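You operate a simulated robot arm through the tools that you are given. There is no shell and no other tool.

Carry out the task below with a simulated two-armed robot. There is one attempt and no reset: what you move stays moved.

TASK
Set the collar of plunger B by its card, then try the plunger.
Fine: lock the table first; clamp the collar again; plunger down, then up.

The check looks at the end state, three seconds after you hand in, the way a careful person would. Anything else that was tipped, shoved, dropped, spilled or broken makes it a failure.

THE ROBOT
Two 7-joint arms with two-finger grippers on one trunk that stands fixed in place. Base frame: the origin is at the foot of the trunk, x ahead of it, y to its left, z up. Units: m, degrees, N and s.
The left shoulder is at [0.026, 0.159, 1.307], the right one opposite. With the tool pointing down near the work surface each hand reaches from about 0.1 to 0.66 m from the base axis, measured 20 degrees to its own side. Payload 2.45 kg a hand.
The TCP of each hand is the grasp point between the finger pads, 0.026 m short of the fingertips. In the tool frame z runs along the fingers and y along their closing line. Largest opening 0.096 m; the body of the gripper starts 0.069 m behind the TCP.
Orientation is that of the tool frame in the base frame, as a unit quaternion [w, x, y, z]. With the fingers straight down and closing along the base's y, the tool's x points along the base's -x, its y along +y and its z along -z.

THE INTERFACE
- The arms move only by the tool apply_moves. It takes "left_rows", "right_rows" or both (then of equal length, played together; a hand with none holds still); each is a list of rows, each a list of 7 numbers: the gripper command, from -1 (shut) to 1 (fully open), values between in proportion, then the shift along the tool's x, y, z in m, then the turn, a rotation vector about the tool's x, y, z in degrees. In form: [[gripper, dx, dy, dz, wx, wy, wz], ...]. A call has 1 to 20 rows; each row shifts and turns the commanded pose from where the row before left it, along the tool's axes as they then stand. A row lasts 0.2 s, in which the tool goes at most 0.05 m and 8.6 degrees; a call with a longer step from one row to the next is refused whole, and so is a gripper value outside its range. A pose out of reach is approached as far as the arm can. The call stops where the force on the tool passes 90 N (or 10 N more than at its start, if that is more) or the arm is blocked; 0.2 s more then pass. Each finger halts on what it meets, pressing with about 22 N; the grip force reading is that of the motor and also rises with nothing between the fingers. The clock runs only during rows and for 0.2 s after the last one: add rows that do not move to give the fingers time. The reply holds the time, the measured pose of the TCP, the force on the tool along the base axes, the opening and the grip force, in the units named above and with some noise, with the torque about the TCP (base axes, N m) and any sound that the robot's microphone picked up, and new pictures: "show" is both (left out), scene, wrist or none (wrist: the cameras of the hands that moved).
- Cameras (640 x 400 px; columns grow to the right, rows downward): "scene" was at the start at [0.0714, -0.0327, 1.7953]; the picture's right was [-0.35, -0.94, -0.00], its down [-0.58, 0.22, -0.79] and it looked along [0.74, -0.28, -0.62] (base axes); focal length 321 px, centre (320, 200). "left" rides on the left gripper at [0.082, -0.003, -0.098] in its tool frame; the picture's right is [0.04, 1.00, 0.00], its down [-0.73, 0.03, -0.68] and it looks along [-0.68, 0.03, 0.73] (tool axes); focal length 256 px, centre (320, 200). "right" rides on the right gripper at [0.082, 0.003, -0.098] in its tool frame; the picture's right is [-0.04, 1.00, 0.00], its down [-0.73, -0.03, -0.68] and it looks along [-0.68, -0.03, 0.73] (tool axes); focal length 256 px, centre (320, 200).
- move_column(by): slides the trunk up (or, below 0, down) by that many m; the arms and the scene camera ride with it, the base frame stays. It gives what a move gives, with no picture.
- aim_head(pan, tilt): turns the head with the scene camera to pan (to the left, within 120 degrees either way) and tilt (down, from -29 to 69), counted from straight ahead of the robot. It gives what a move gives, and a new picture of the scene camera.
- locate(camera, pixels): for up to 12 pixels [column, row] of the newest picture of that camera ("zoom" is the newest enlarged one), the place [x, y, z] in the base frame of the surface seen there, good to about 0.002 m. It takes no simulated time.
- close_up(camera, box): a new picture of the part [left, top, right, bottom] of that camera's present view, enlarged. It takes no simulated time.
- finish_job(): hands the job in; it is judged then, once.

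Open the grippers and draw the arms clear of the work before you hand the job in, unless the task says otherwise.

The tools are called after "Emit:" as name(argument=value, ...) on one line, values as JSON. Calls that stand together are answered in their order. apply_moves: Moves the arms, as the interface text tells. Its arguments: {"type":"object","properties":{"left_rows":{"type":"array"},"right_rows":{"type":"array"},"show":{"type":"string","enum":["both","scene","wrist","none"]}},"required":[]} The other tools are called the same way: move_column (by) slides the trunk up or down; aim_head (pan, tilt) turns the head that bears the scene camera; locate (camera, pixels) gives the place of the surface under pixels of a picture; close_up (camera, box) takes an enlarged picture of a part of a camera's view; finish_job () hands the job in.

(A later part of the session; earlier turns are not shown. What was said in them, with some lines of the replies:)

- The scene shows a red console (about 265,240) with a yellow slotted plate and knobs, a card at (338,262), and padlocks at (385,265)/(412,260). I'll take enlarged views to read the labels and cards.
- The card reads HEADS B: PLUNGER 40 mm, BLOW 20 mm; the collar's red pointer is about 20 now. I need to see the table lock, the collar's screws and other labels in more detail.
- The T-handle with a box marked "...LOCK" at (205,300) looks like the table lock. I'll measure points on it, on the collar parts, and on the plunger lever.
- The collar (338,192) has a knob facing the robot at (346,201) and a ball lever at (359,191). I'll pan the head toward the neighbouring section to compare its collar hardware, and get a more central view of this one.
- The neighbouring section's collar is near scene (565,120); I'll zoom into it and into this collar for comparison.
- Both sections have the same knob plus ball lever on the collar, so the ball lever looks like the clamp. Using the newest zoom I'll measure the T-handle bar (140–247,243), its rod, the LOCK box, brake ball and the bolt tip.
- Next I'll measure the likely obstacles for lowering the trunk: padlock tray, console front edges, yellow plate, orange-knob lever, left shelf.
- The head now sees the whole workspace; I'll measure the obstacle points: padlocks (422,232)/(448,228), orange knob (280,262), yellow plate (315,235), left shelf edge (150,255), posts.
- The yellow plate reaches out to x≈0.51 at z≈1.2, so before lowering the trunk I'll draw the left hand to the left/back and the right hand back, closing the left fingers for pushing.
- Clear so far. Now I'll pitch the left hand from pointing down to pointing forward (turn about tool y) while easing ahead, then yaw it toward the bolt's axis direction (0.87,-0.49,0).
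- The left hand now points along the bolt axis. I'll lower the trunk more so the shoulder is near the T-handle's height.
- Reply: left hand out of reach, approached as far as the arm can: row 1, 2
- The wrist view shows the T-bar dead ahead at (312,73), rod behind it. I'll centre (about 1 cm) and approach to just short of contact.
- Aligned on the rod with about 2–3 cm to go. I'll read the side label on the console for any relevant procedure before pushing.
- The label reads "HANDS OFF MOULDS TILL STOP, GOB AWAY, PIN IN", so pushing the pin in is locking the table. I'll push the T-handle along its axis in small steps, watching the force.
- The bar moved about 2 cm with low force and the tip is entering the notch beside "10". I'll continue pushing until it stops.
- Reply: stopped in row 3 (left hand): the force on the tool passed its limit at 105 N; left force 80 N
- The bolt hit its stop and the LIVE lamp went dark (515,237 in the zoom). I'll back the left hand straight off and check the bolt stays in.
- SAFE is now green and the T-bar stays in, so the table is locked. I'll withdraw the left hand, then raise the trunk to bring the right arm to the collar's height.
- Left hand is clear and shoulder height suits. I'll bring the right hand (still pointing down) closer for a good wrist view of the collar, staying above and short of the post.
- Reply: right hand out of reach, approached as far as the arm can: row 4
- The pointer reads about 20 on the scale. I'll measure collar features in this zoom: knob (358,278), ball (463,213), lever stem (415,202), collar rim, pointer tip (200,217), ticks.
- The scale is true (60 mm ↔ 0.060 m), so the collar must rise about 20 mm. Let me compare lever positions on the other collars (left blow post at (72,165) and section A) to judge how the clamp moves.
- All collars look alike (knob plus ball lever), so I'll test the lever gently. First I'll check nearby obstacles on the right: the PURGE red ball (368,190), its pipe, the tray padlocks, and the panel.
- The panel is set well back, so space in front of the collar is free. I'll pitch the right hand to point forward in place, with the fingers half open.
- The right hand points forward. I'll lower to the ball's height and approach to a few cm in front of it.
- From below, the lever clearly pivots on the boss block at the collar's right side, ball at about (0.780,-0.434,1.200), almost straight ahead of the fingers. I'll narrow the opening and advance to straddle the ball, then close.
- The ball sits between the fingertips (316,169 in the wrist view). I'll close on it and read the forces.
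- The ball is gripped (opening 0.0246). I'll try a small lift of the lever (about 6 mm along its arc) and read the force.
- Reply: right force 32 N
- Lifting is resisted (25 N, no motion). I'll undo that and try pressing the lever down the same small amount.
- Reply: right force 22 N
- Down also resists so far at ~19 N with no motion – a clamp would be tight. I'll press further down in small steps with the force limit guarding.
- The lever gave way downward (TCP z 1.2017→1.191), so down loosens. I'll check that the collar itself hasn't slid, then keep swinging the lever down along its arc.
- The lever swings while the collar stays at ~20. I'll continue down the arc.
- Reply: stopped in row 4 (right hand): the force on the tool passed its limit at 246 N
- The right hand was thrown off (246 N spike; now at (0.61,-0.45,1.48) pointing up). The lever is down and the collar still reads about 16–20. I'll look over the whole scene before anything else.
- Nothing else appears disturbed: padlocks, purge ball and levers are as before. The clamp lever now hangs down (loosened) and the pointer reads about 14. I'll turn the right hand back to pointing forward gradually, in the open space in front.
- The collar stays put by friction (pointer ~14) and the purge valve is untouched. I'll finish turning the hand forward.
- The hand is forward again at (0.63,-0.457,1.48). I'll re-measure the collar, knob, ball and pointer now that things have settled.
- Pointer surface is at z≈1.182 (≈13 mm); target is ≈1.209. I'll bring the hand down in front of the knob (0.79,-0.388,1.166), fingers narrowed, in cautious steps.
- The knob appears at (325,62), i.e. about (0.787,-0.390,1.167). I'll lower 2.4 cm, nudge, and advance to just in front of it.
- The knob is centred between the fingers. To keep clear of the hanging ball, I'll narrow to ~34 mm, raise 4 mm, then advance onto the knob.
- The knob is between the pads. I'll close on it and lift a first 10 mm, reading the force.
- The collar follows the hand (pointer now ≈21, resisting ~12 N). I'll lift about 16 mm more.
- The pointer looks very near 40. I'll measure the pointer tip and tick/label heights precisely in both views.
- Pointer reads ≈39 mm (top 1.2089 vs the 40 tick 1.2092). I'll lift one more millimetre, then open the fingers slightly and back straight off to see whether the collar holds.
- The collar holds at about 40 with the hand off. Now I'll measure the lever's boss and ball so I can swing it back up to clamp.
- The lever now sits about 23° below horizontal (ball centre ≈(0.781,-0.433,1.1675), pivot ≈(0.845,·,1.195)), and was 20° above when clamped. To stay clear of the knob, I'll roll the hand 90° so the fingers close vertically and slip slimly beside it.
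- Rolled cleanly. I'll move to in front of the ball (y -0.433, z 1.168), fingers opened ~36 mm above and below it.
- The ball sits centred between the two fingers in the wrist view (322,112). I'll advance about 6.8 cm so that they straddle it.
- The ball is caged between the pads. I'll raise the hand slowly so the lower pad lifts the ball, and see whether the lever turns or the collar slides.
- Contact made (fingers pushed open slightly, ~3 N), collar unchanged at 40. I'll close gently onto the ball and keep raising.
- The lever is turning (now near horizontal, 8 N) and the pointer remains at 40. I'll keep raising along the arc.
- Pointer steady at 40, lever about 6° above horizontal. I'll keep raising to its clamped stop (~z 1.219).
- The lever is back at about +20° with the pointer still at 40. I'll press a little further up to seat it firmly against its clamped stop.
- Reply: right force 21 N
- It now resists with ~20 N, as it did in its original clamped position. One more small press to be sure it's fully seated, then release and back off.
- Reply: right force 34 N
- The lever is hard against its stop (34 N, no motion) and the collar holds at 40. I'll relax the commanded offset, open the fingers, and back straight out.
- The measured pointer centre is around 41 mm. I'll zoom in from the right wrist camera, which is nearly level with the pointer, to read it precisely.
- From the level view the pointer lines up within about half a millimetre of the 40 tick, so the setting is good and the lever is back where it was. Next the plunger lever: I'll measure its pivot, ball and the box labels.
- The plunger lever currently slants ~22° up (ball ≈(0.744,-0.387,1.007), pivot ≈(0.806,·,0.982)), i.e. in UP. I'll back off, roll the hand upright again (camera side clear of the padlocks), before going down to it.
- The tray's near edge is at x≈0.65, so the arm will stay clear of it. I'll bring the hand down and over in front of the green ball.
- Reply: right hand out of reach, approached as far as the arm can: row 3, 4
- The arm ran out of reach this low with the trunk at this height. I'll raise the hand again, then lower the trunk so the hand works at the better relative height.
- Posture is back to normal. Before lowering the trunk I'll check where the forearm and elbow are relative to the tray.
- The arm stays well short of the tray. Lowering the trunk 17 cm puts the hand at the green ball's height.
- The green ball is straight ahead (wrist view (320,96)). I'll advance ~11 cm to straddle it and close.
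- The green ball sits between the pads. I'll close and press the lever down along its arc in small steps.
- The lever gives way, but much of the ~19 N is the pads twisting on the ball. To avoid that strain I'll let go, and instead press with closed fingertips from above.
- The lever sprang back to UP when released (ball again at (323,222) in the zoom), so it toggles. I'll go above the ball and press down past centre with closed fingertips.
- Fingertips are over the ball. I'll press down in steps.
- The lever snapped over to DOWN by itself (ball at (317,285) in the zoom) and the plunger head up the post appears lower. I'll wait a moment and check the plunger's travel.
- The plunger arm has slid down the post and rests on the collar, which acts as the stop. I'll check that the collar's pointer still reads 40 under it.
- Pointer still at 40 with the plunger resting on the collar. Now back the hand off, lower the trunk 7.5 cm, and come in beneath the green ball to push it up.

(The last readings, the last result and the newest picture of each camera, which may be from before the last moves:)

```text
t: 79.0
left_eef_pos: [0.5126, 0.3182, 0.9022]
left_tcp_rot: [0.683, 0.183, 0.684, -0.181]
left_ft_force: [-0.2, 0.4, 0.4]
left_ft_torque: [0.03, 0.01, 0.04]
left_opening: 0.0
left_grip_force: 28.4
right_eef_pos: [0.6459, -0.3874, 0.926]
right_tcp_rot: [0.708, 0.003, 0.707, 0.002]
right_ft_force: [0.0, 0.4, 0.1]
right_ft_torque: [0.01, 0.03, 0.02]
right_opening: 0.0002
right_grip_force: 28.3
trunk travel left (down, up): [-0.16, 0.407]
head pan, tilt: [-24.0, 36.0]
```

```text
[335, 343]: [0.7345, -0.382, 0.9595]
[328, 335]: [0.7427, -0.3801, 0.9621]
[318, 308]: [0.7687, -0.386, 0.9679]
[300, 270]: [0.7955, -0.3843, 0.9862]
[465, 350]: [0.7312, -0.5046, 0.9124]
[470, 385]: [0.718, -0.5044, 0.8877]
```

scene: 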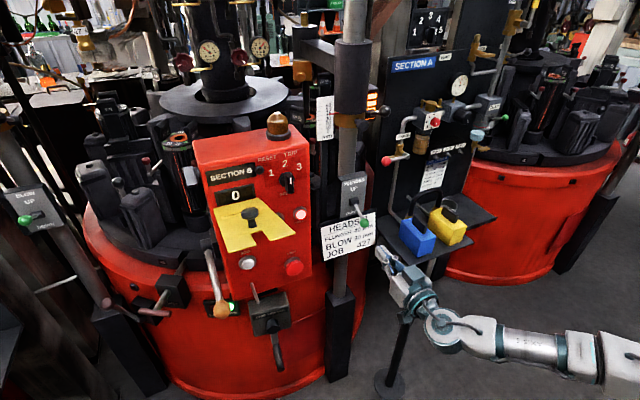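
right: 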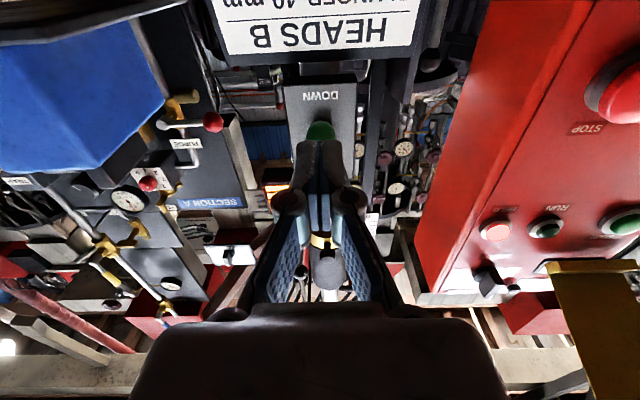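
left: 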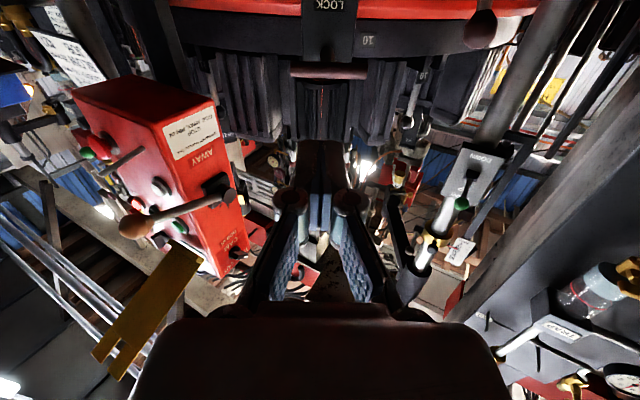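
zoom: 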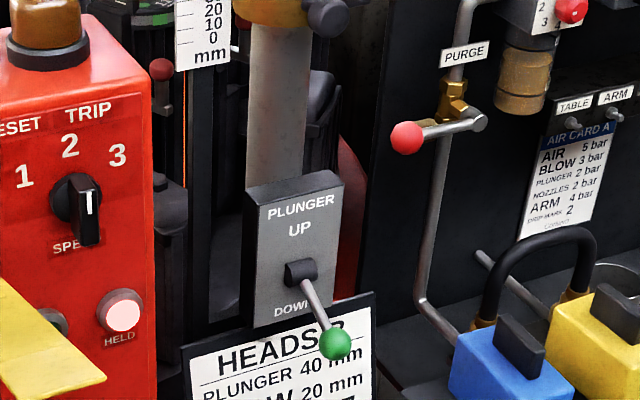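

Ball centre is about (0.743,-0.387,0.953). I'll lower 4 mm, slide the closed fingertips beneath it, and check.

Emit:
apply_moves(right_rows=[[-1, 0.004, 0, 0.02, 0, 0, 0], [-1, 0, 0, 0.03, 0, 0, 0], [-1, 0, 0, 0.03, 0, 0, 0], [-1, 0, 0, 0, 0, 0, 0]], show="both")

Emit:
close_up(camera="scene", box=[290, 140, 430, 260])

Emit:
close_up(camera="right", box=[220, 40, 420, 240])

```text
t: 80.0
left_eef_pos: [0.5117, 0.3188, 0.9033]
left_tcp_rot: [0.683, 0.184, 0.684, -0.181]
left_ft_force: [-0.5, 0.1, -0.9]
left_ft_torque: [-0.03, -0.02, -0.01]
left_opening: 0.0
left_grip_force: 28.3
right_eef_pos: [0.7273, -0.3875, 0.9241]
right_tcp_rot: [0.708, 0.004, 0.706, 0.003]
right_ft_force: [0.1, -0.2, 0.3]
right_ft_torque: [0.04, 0.02, 0.03]
right_opening: 0.0
right_grip_force: 28.5
trunk travel left (down, up): [-0.16, 0.407]
head pan, tilt: [-24.0, 36.0]
```

scene: 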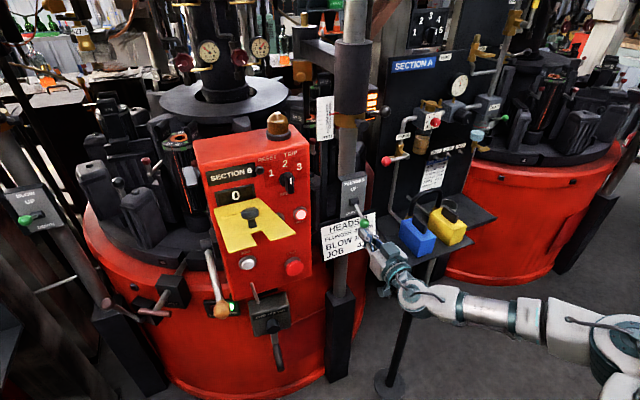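
right: 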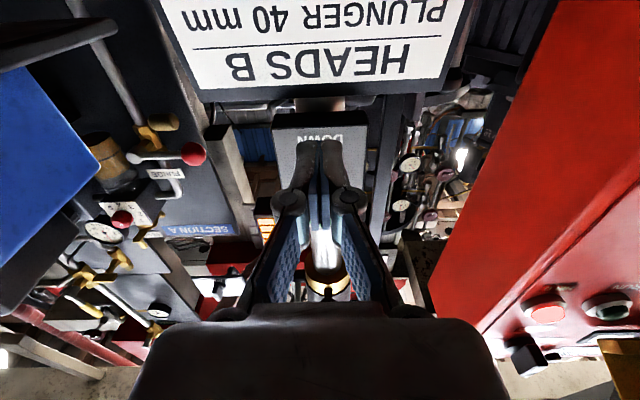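

```text
3.33 times, centred on (360, 200) of scene
```

zoom: 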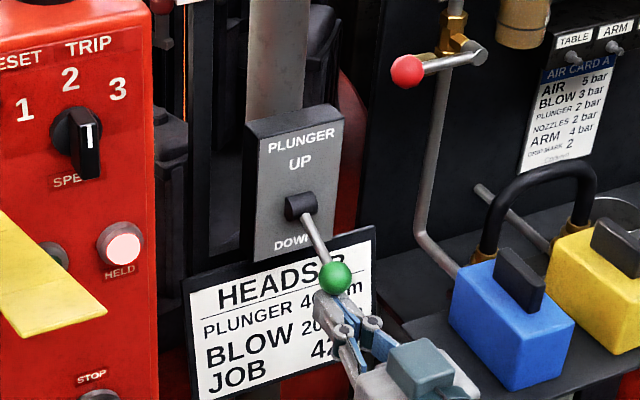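

```text
2.00 times, centred on (320, 140) of right
```

zoom: 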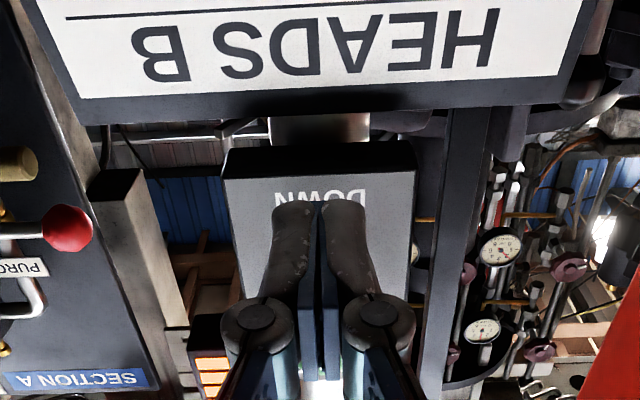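

The fingertips are under the ball. I'll push up past centre.

Emit:
apply_moves(right_rows=[[-1, -0.006, 0, 0, 0, 0, 0], [-1, -0.006, 0, -0.0005, 0, 0, 0], [-1, -0.006, 0, -0.0005, 0, 0, 0], [-1, -0.006, 0, -0.0005, 0, 0, 0], [-1, -0.006, 0, 0, 0, 0, 0], [-1, -0.006, 0, 0, 0, 0, 0], [-1, 0, 0, 0, 0, 0, 0]], show="both")

Emit:
close_up(camera="scene", box=[290, 140, 430, 260])

```text
t: 81.6
left_eef_pos: [0.5119, 0.3188, 0.9017]
left_tcp_rot: [0.683, 0.182, 0.684, -0.18]
left_ft_force: [1.0, 0.4, 0.0]
left_ft_torque: [0.02, 0.02, 0.01]
left_opening: 0.0
left_grip_force: 28.3
right_eef_pos: [0.7241, -0.3877, 0.9591]
right_tcp_rot: [0.708, 0.003, 0.707, 0.001]
right_ft_force: [0.6, -1.2, 1.1]
right_ft_torque: [-0.02, 0.0, 0.02]
right_opening: 0.0
right_grip_force: 28.4
trunk travel left (down, up): [-0.16, 0.407]
head pan, tilt: [-24.0, 36.0]
```

scene: 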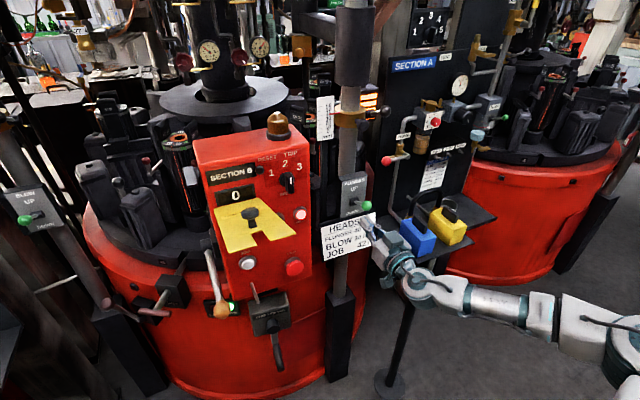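
right: 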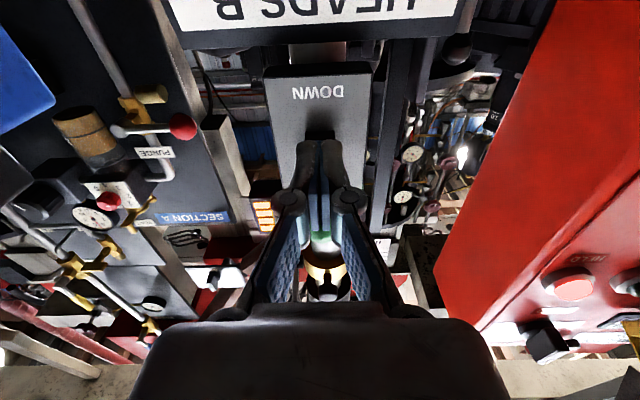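

```text
3.33 times, centred on (360, 200) of scene
```

zoom: 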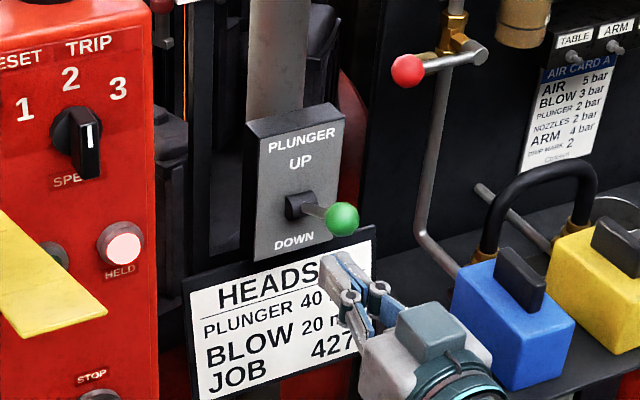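

The lever snapped to UP and the plunger is rising. I'll back the right hand straight out, opening it, and let the plunger finish its travel.

Emit:
apply_moves(right_rows=[[-1, 0, 0, -0.02, 0, 0, 0], [-1, 0, 0, -0.04, 0, 0, 0], [-1, 0, 0, -0.04, 0, 0, 0], [-1, 0, 0, -0.04, 0, 0, 0], [-1, 0, 0, -0.04, 0, 0, 0], [0, 0, 0, -0.03, 0, 0, 0], [1, 0, 0, 0, 0, 0, 0], [1, 0, 0, 0, 0, 0, 0]], show="scene")

Emit:
move_column(by=0.25)

Emit:
aim_head(pan=-20, tilt=36)

```text
t: 83.4
left_eef_pos: [0.5115, 0.3185, 0.9027]
left_tcp_rot: [0.683, 0.181, 0.684, -0.18]
left_ft_force: [-0.4, 0.5, -0.7]
left_ft_torque: [0.01, -0.02, 0.01]
left_opening: 0.0
left_grip_force: 28.7
right_eef_pos: [0.5153, -0.3864, 0.958]
right_tcp_rot: [0.708, 0.003, 0.707, 0.001]
right_ft_force: [0.4, -0.1, 0.6]
right_ft_torque: [-0.04, 0.02, 0.01]
right_opening: 0.0957
right_grip_force: 0.1
trunk travel left (down, up): [-0.16, 0.407]
head pan, tilt: [-24.0, 36.0]
```

scene: 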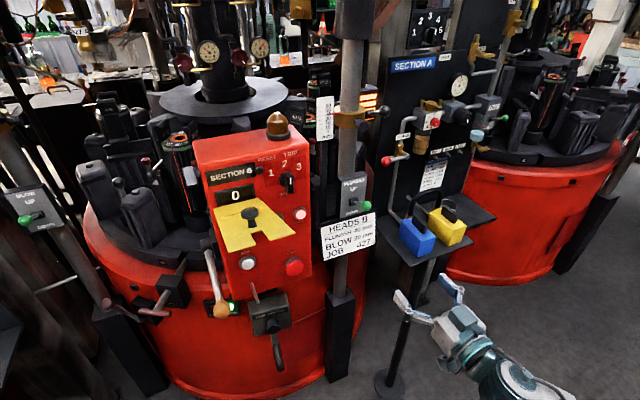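

```text
t: 86.0
left_eef_pos: [0.5127, 0.319, 1.1522]
left_tcp_rot: [0.683, 0.182, 0.684, -0.18]
left_ft_force: [-0.2, -0.1, 0.4]
left_ft_torque: [-0.02, 0.01, -0.01]
left_opening: 0.0
left_grip_force: 28.1
right_eef_pos: [0.5149, -0.388, 1.2081]
right_tcp_rot: [0.707, 0.003, 0.707, 0.002]
right_ft_force: [-0.9, 0.3, 0.6]
right_ft_torque: [0.0, 0.01, -0.02]
right_opening: 0.0958
right_grip_force: 0.0
trunk travel left (down, up): [-0.41, 0.157]
head pan, tilt: [-24.0, 36.0]
```

```text
t: 86.6
left_eef_pos: [0.5127, 0.3189, 1.1523]
left_tcp_rot: [0.683, 0.183, 0.684, -0.18]
left_ft_force: [0.0, 0.7, 0.3]
left_ft_torque: [-0.04, 0.01, -0.02]
left_opening: 0.0
left_grip_force: 28.6
right_eef_pos: [0.5153, -0.3876, 1.2084]
right_tcp_rot: [0.707, 0.003, 0.707, 0.001]
right_ft_force: [0.8, -0.7, -0.7]
right_ft_torque: [0.03, -0.01, 0.02]
right_opening: 0.0963
right_grip_force: 0.0
trunk travel left (down, up): [-0.41, 0.157]
head pan, tilt: [-20.0, 36.0]
```

scene: 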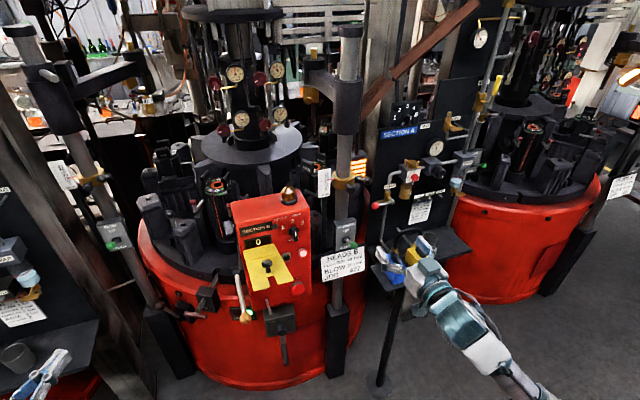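

The plunger arm is back up on the post. I'll check the collar reading, clamp lever, plunger lever, table lock lamp and the tray up close.

Emit:
close_up(camera="scene", box=[315, 155, 375, 205])

Emit:
close_up(camera="scene", box=[150, 260, 290, 350])

Emit:
close_up(camera="scene", box=[300, 200, 480, 300])

```text
8.00 times, centred on (345, 180) of scene
```

zoom: 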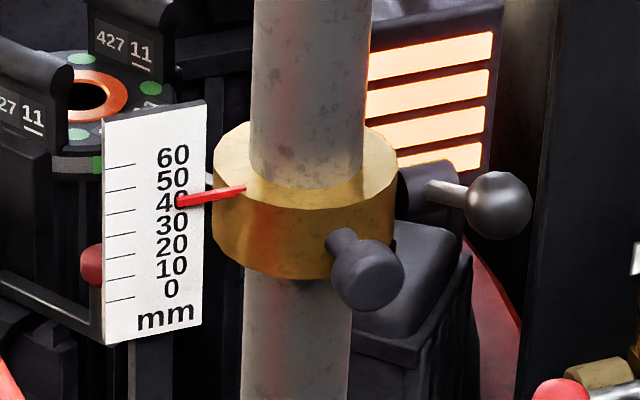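

```text
4.44 times, centred on (220, 305) of scene
```

zoom: 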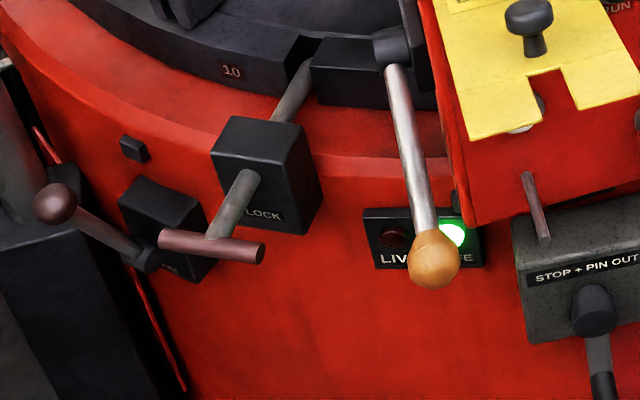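

```text
3.56 times, centred on (390, 250) of scene
```

zoom: 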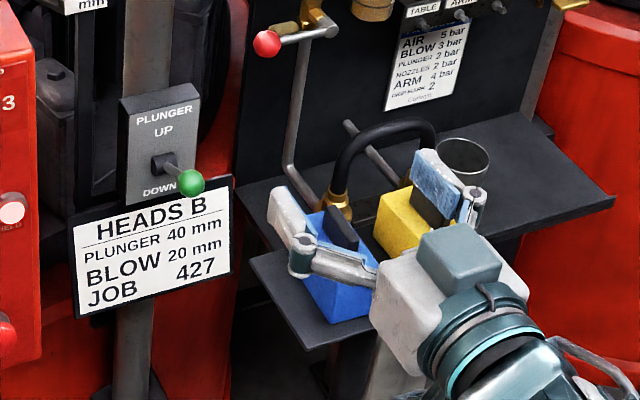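

Pointer at 40, clamp lever home, plunger lever UP, T-bar in with the SAFE lamp green, tray undisturbed. I'll open the left gripper and draw both hands further back.

Emit:
apply_moves(left_rows=[[0, 0, 0, -0.02, 0, 0, 0], [1, 0, 0, -0.02, 0, 0, 0], [1, 0, 0, -0.01, 0, 0, 0], [1, 0, 0, 0, 0, 0, 0], [1, 0, 0, 0, 0, 0, 0]], right_rows=[[1, 0, 0, -0.03, 0, 0, 0], [1, 0, 0, -0.03, 0, 0, 0], [1, 0, 0, -0.02, 0, 0, 0], [1, 0, 0, 0, 0, 0, 0], [1, 0, 0, 0, 0, 0, 0]], show="both")

Emit:
close_up(camera="scene", box=[310, 150, 390, 210])

Emit:
close_up(camera="scene", box=[360, 120, 480, 290])

```text
t: 87.8
left_eef_pos: [0.4691, 0.3431, 1.1525]
left_tcp_rot: [0.683, 0.182, 0.684, -0.18]
left_ft_force: [0.3, 0.7, 1.1]
left_ft_torque: [0.04, -0.01, 0.0]
left_opening: 0.096
left_grip_force: 0.1
right_eef_pos: [0.4382, -0.3917, 1.2062]
right_tcp_rot: [0.708, 0.003, 0.706, 0.002]
right_ft_force: [-0.1, -0.7, 0.3]
right_ft_torque: [0.0, 0.0, 0.0]
right_opening: 0.0963
right_grip_force: 0.0
right hand out of reach, approached as far as the arm can: row 3
trunk travel left (down, up): [-0.41, 0.157]
head pan, tilt: [-20.0, 36.0]
```

scene: 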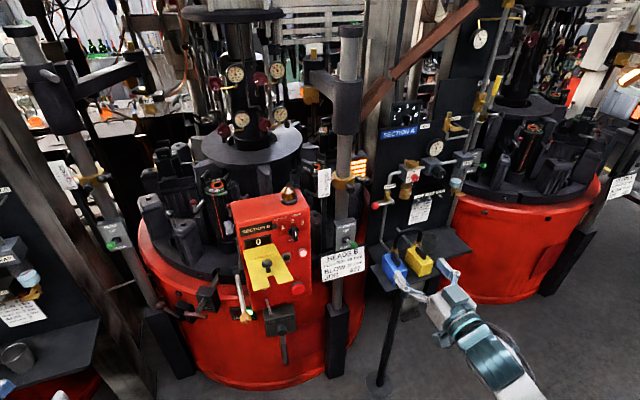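
right: 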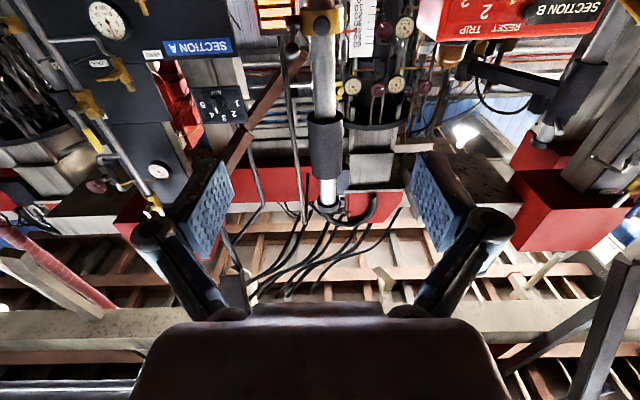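
left: 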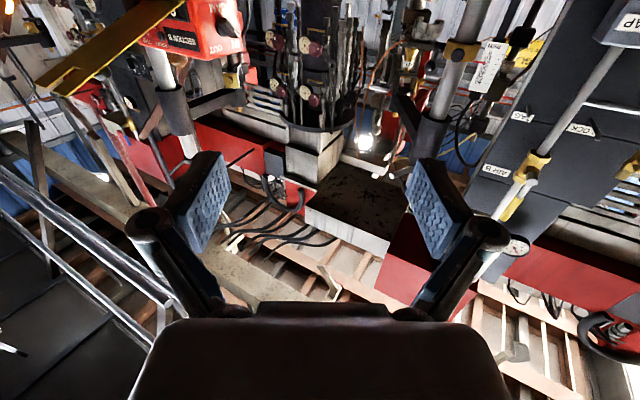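

```text
6.67 times, centred on (350, 180) of scene
```

zoom: 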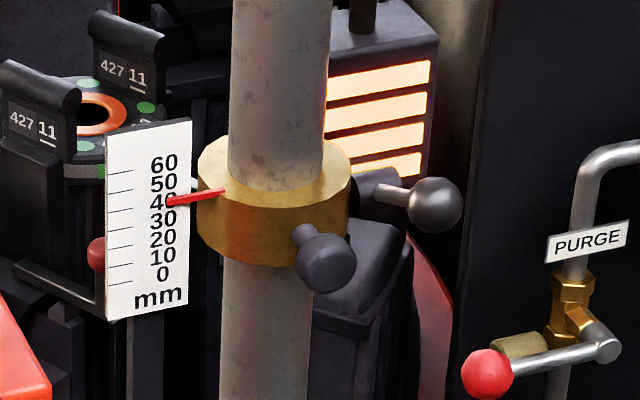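

```text
2.35 times, centred on (420, 205) of scene
```

zoom: 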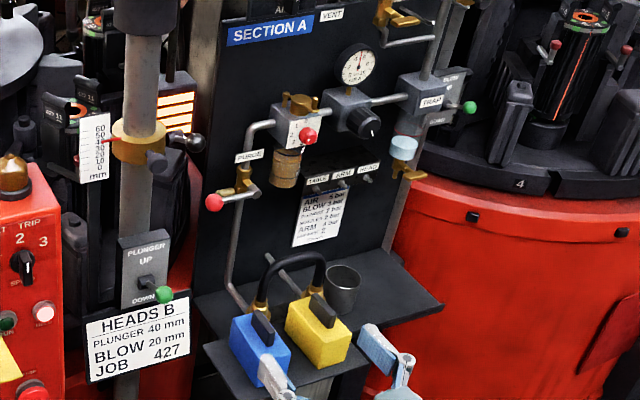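

Both grippers are open and clear of the work. The pictures show the table locked (SAFE lamp green), the collar clamped at 40, the plunger lever back at UP after going down, and no visible change to anything else, so I'm handing in.

Emit:
finish_job()

```text
The job is handed in.
```

I locked the table, set plunger B's collar to 40 mm by its card, clamped it again, and ran the plunger down and then up. I've handed the job in; I don't have the result of the check.

- **Table:** the lock pin is pushed in and the lamp changed from LIVE to SAFE.
- **Collar:** the pointer reads about 40.5 mm. The clamp lever is firmly back against its stop, and the collar held its reading when the plunger came down onto it.
- **Plunger:** it went down until it rested on the collar, then back up. Its lever is left at UP.

**Thrown hand:** while I was loosening the collar clamp, the right hand was thrown off the lever with a 246 N spike. The collar slipped from about 20 mm to 13 mm, and I set it again from there. The padlocks, the purge valve and everything else in view looked undisturbed afterwards.

Both grippers are open and drawn back from the work.
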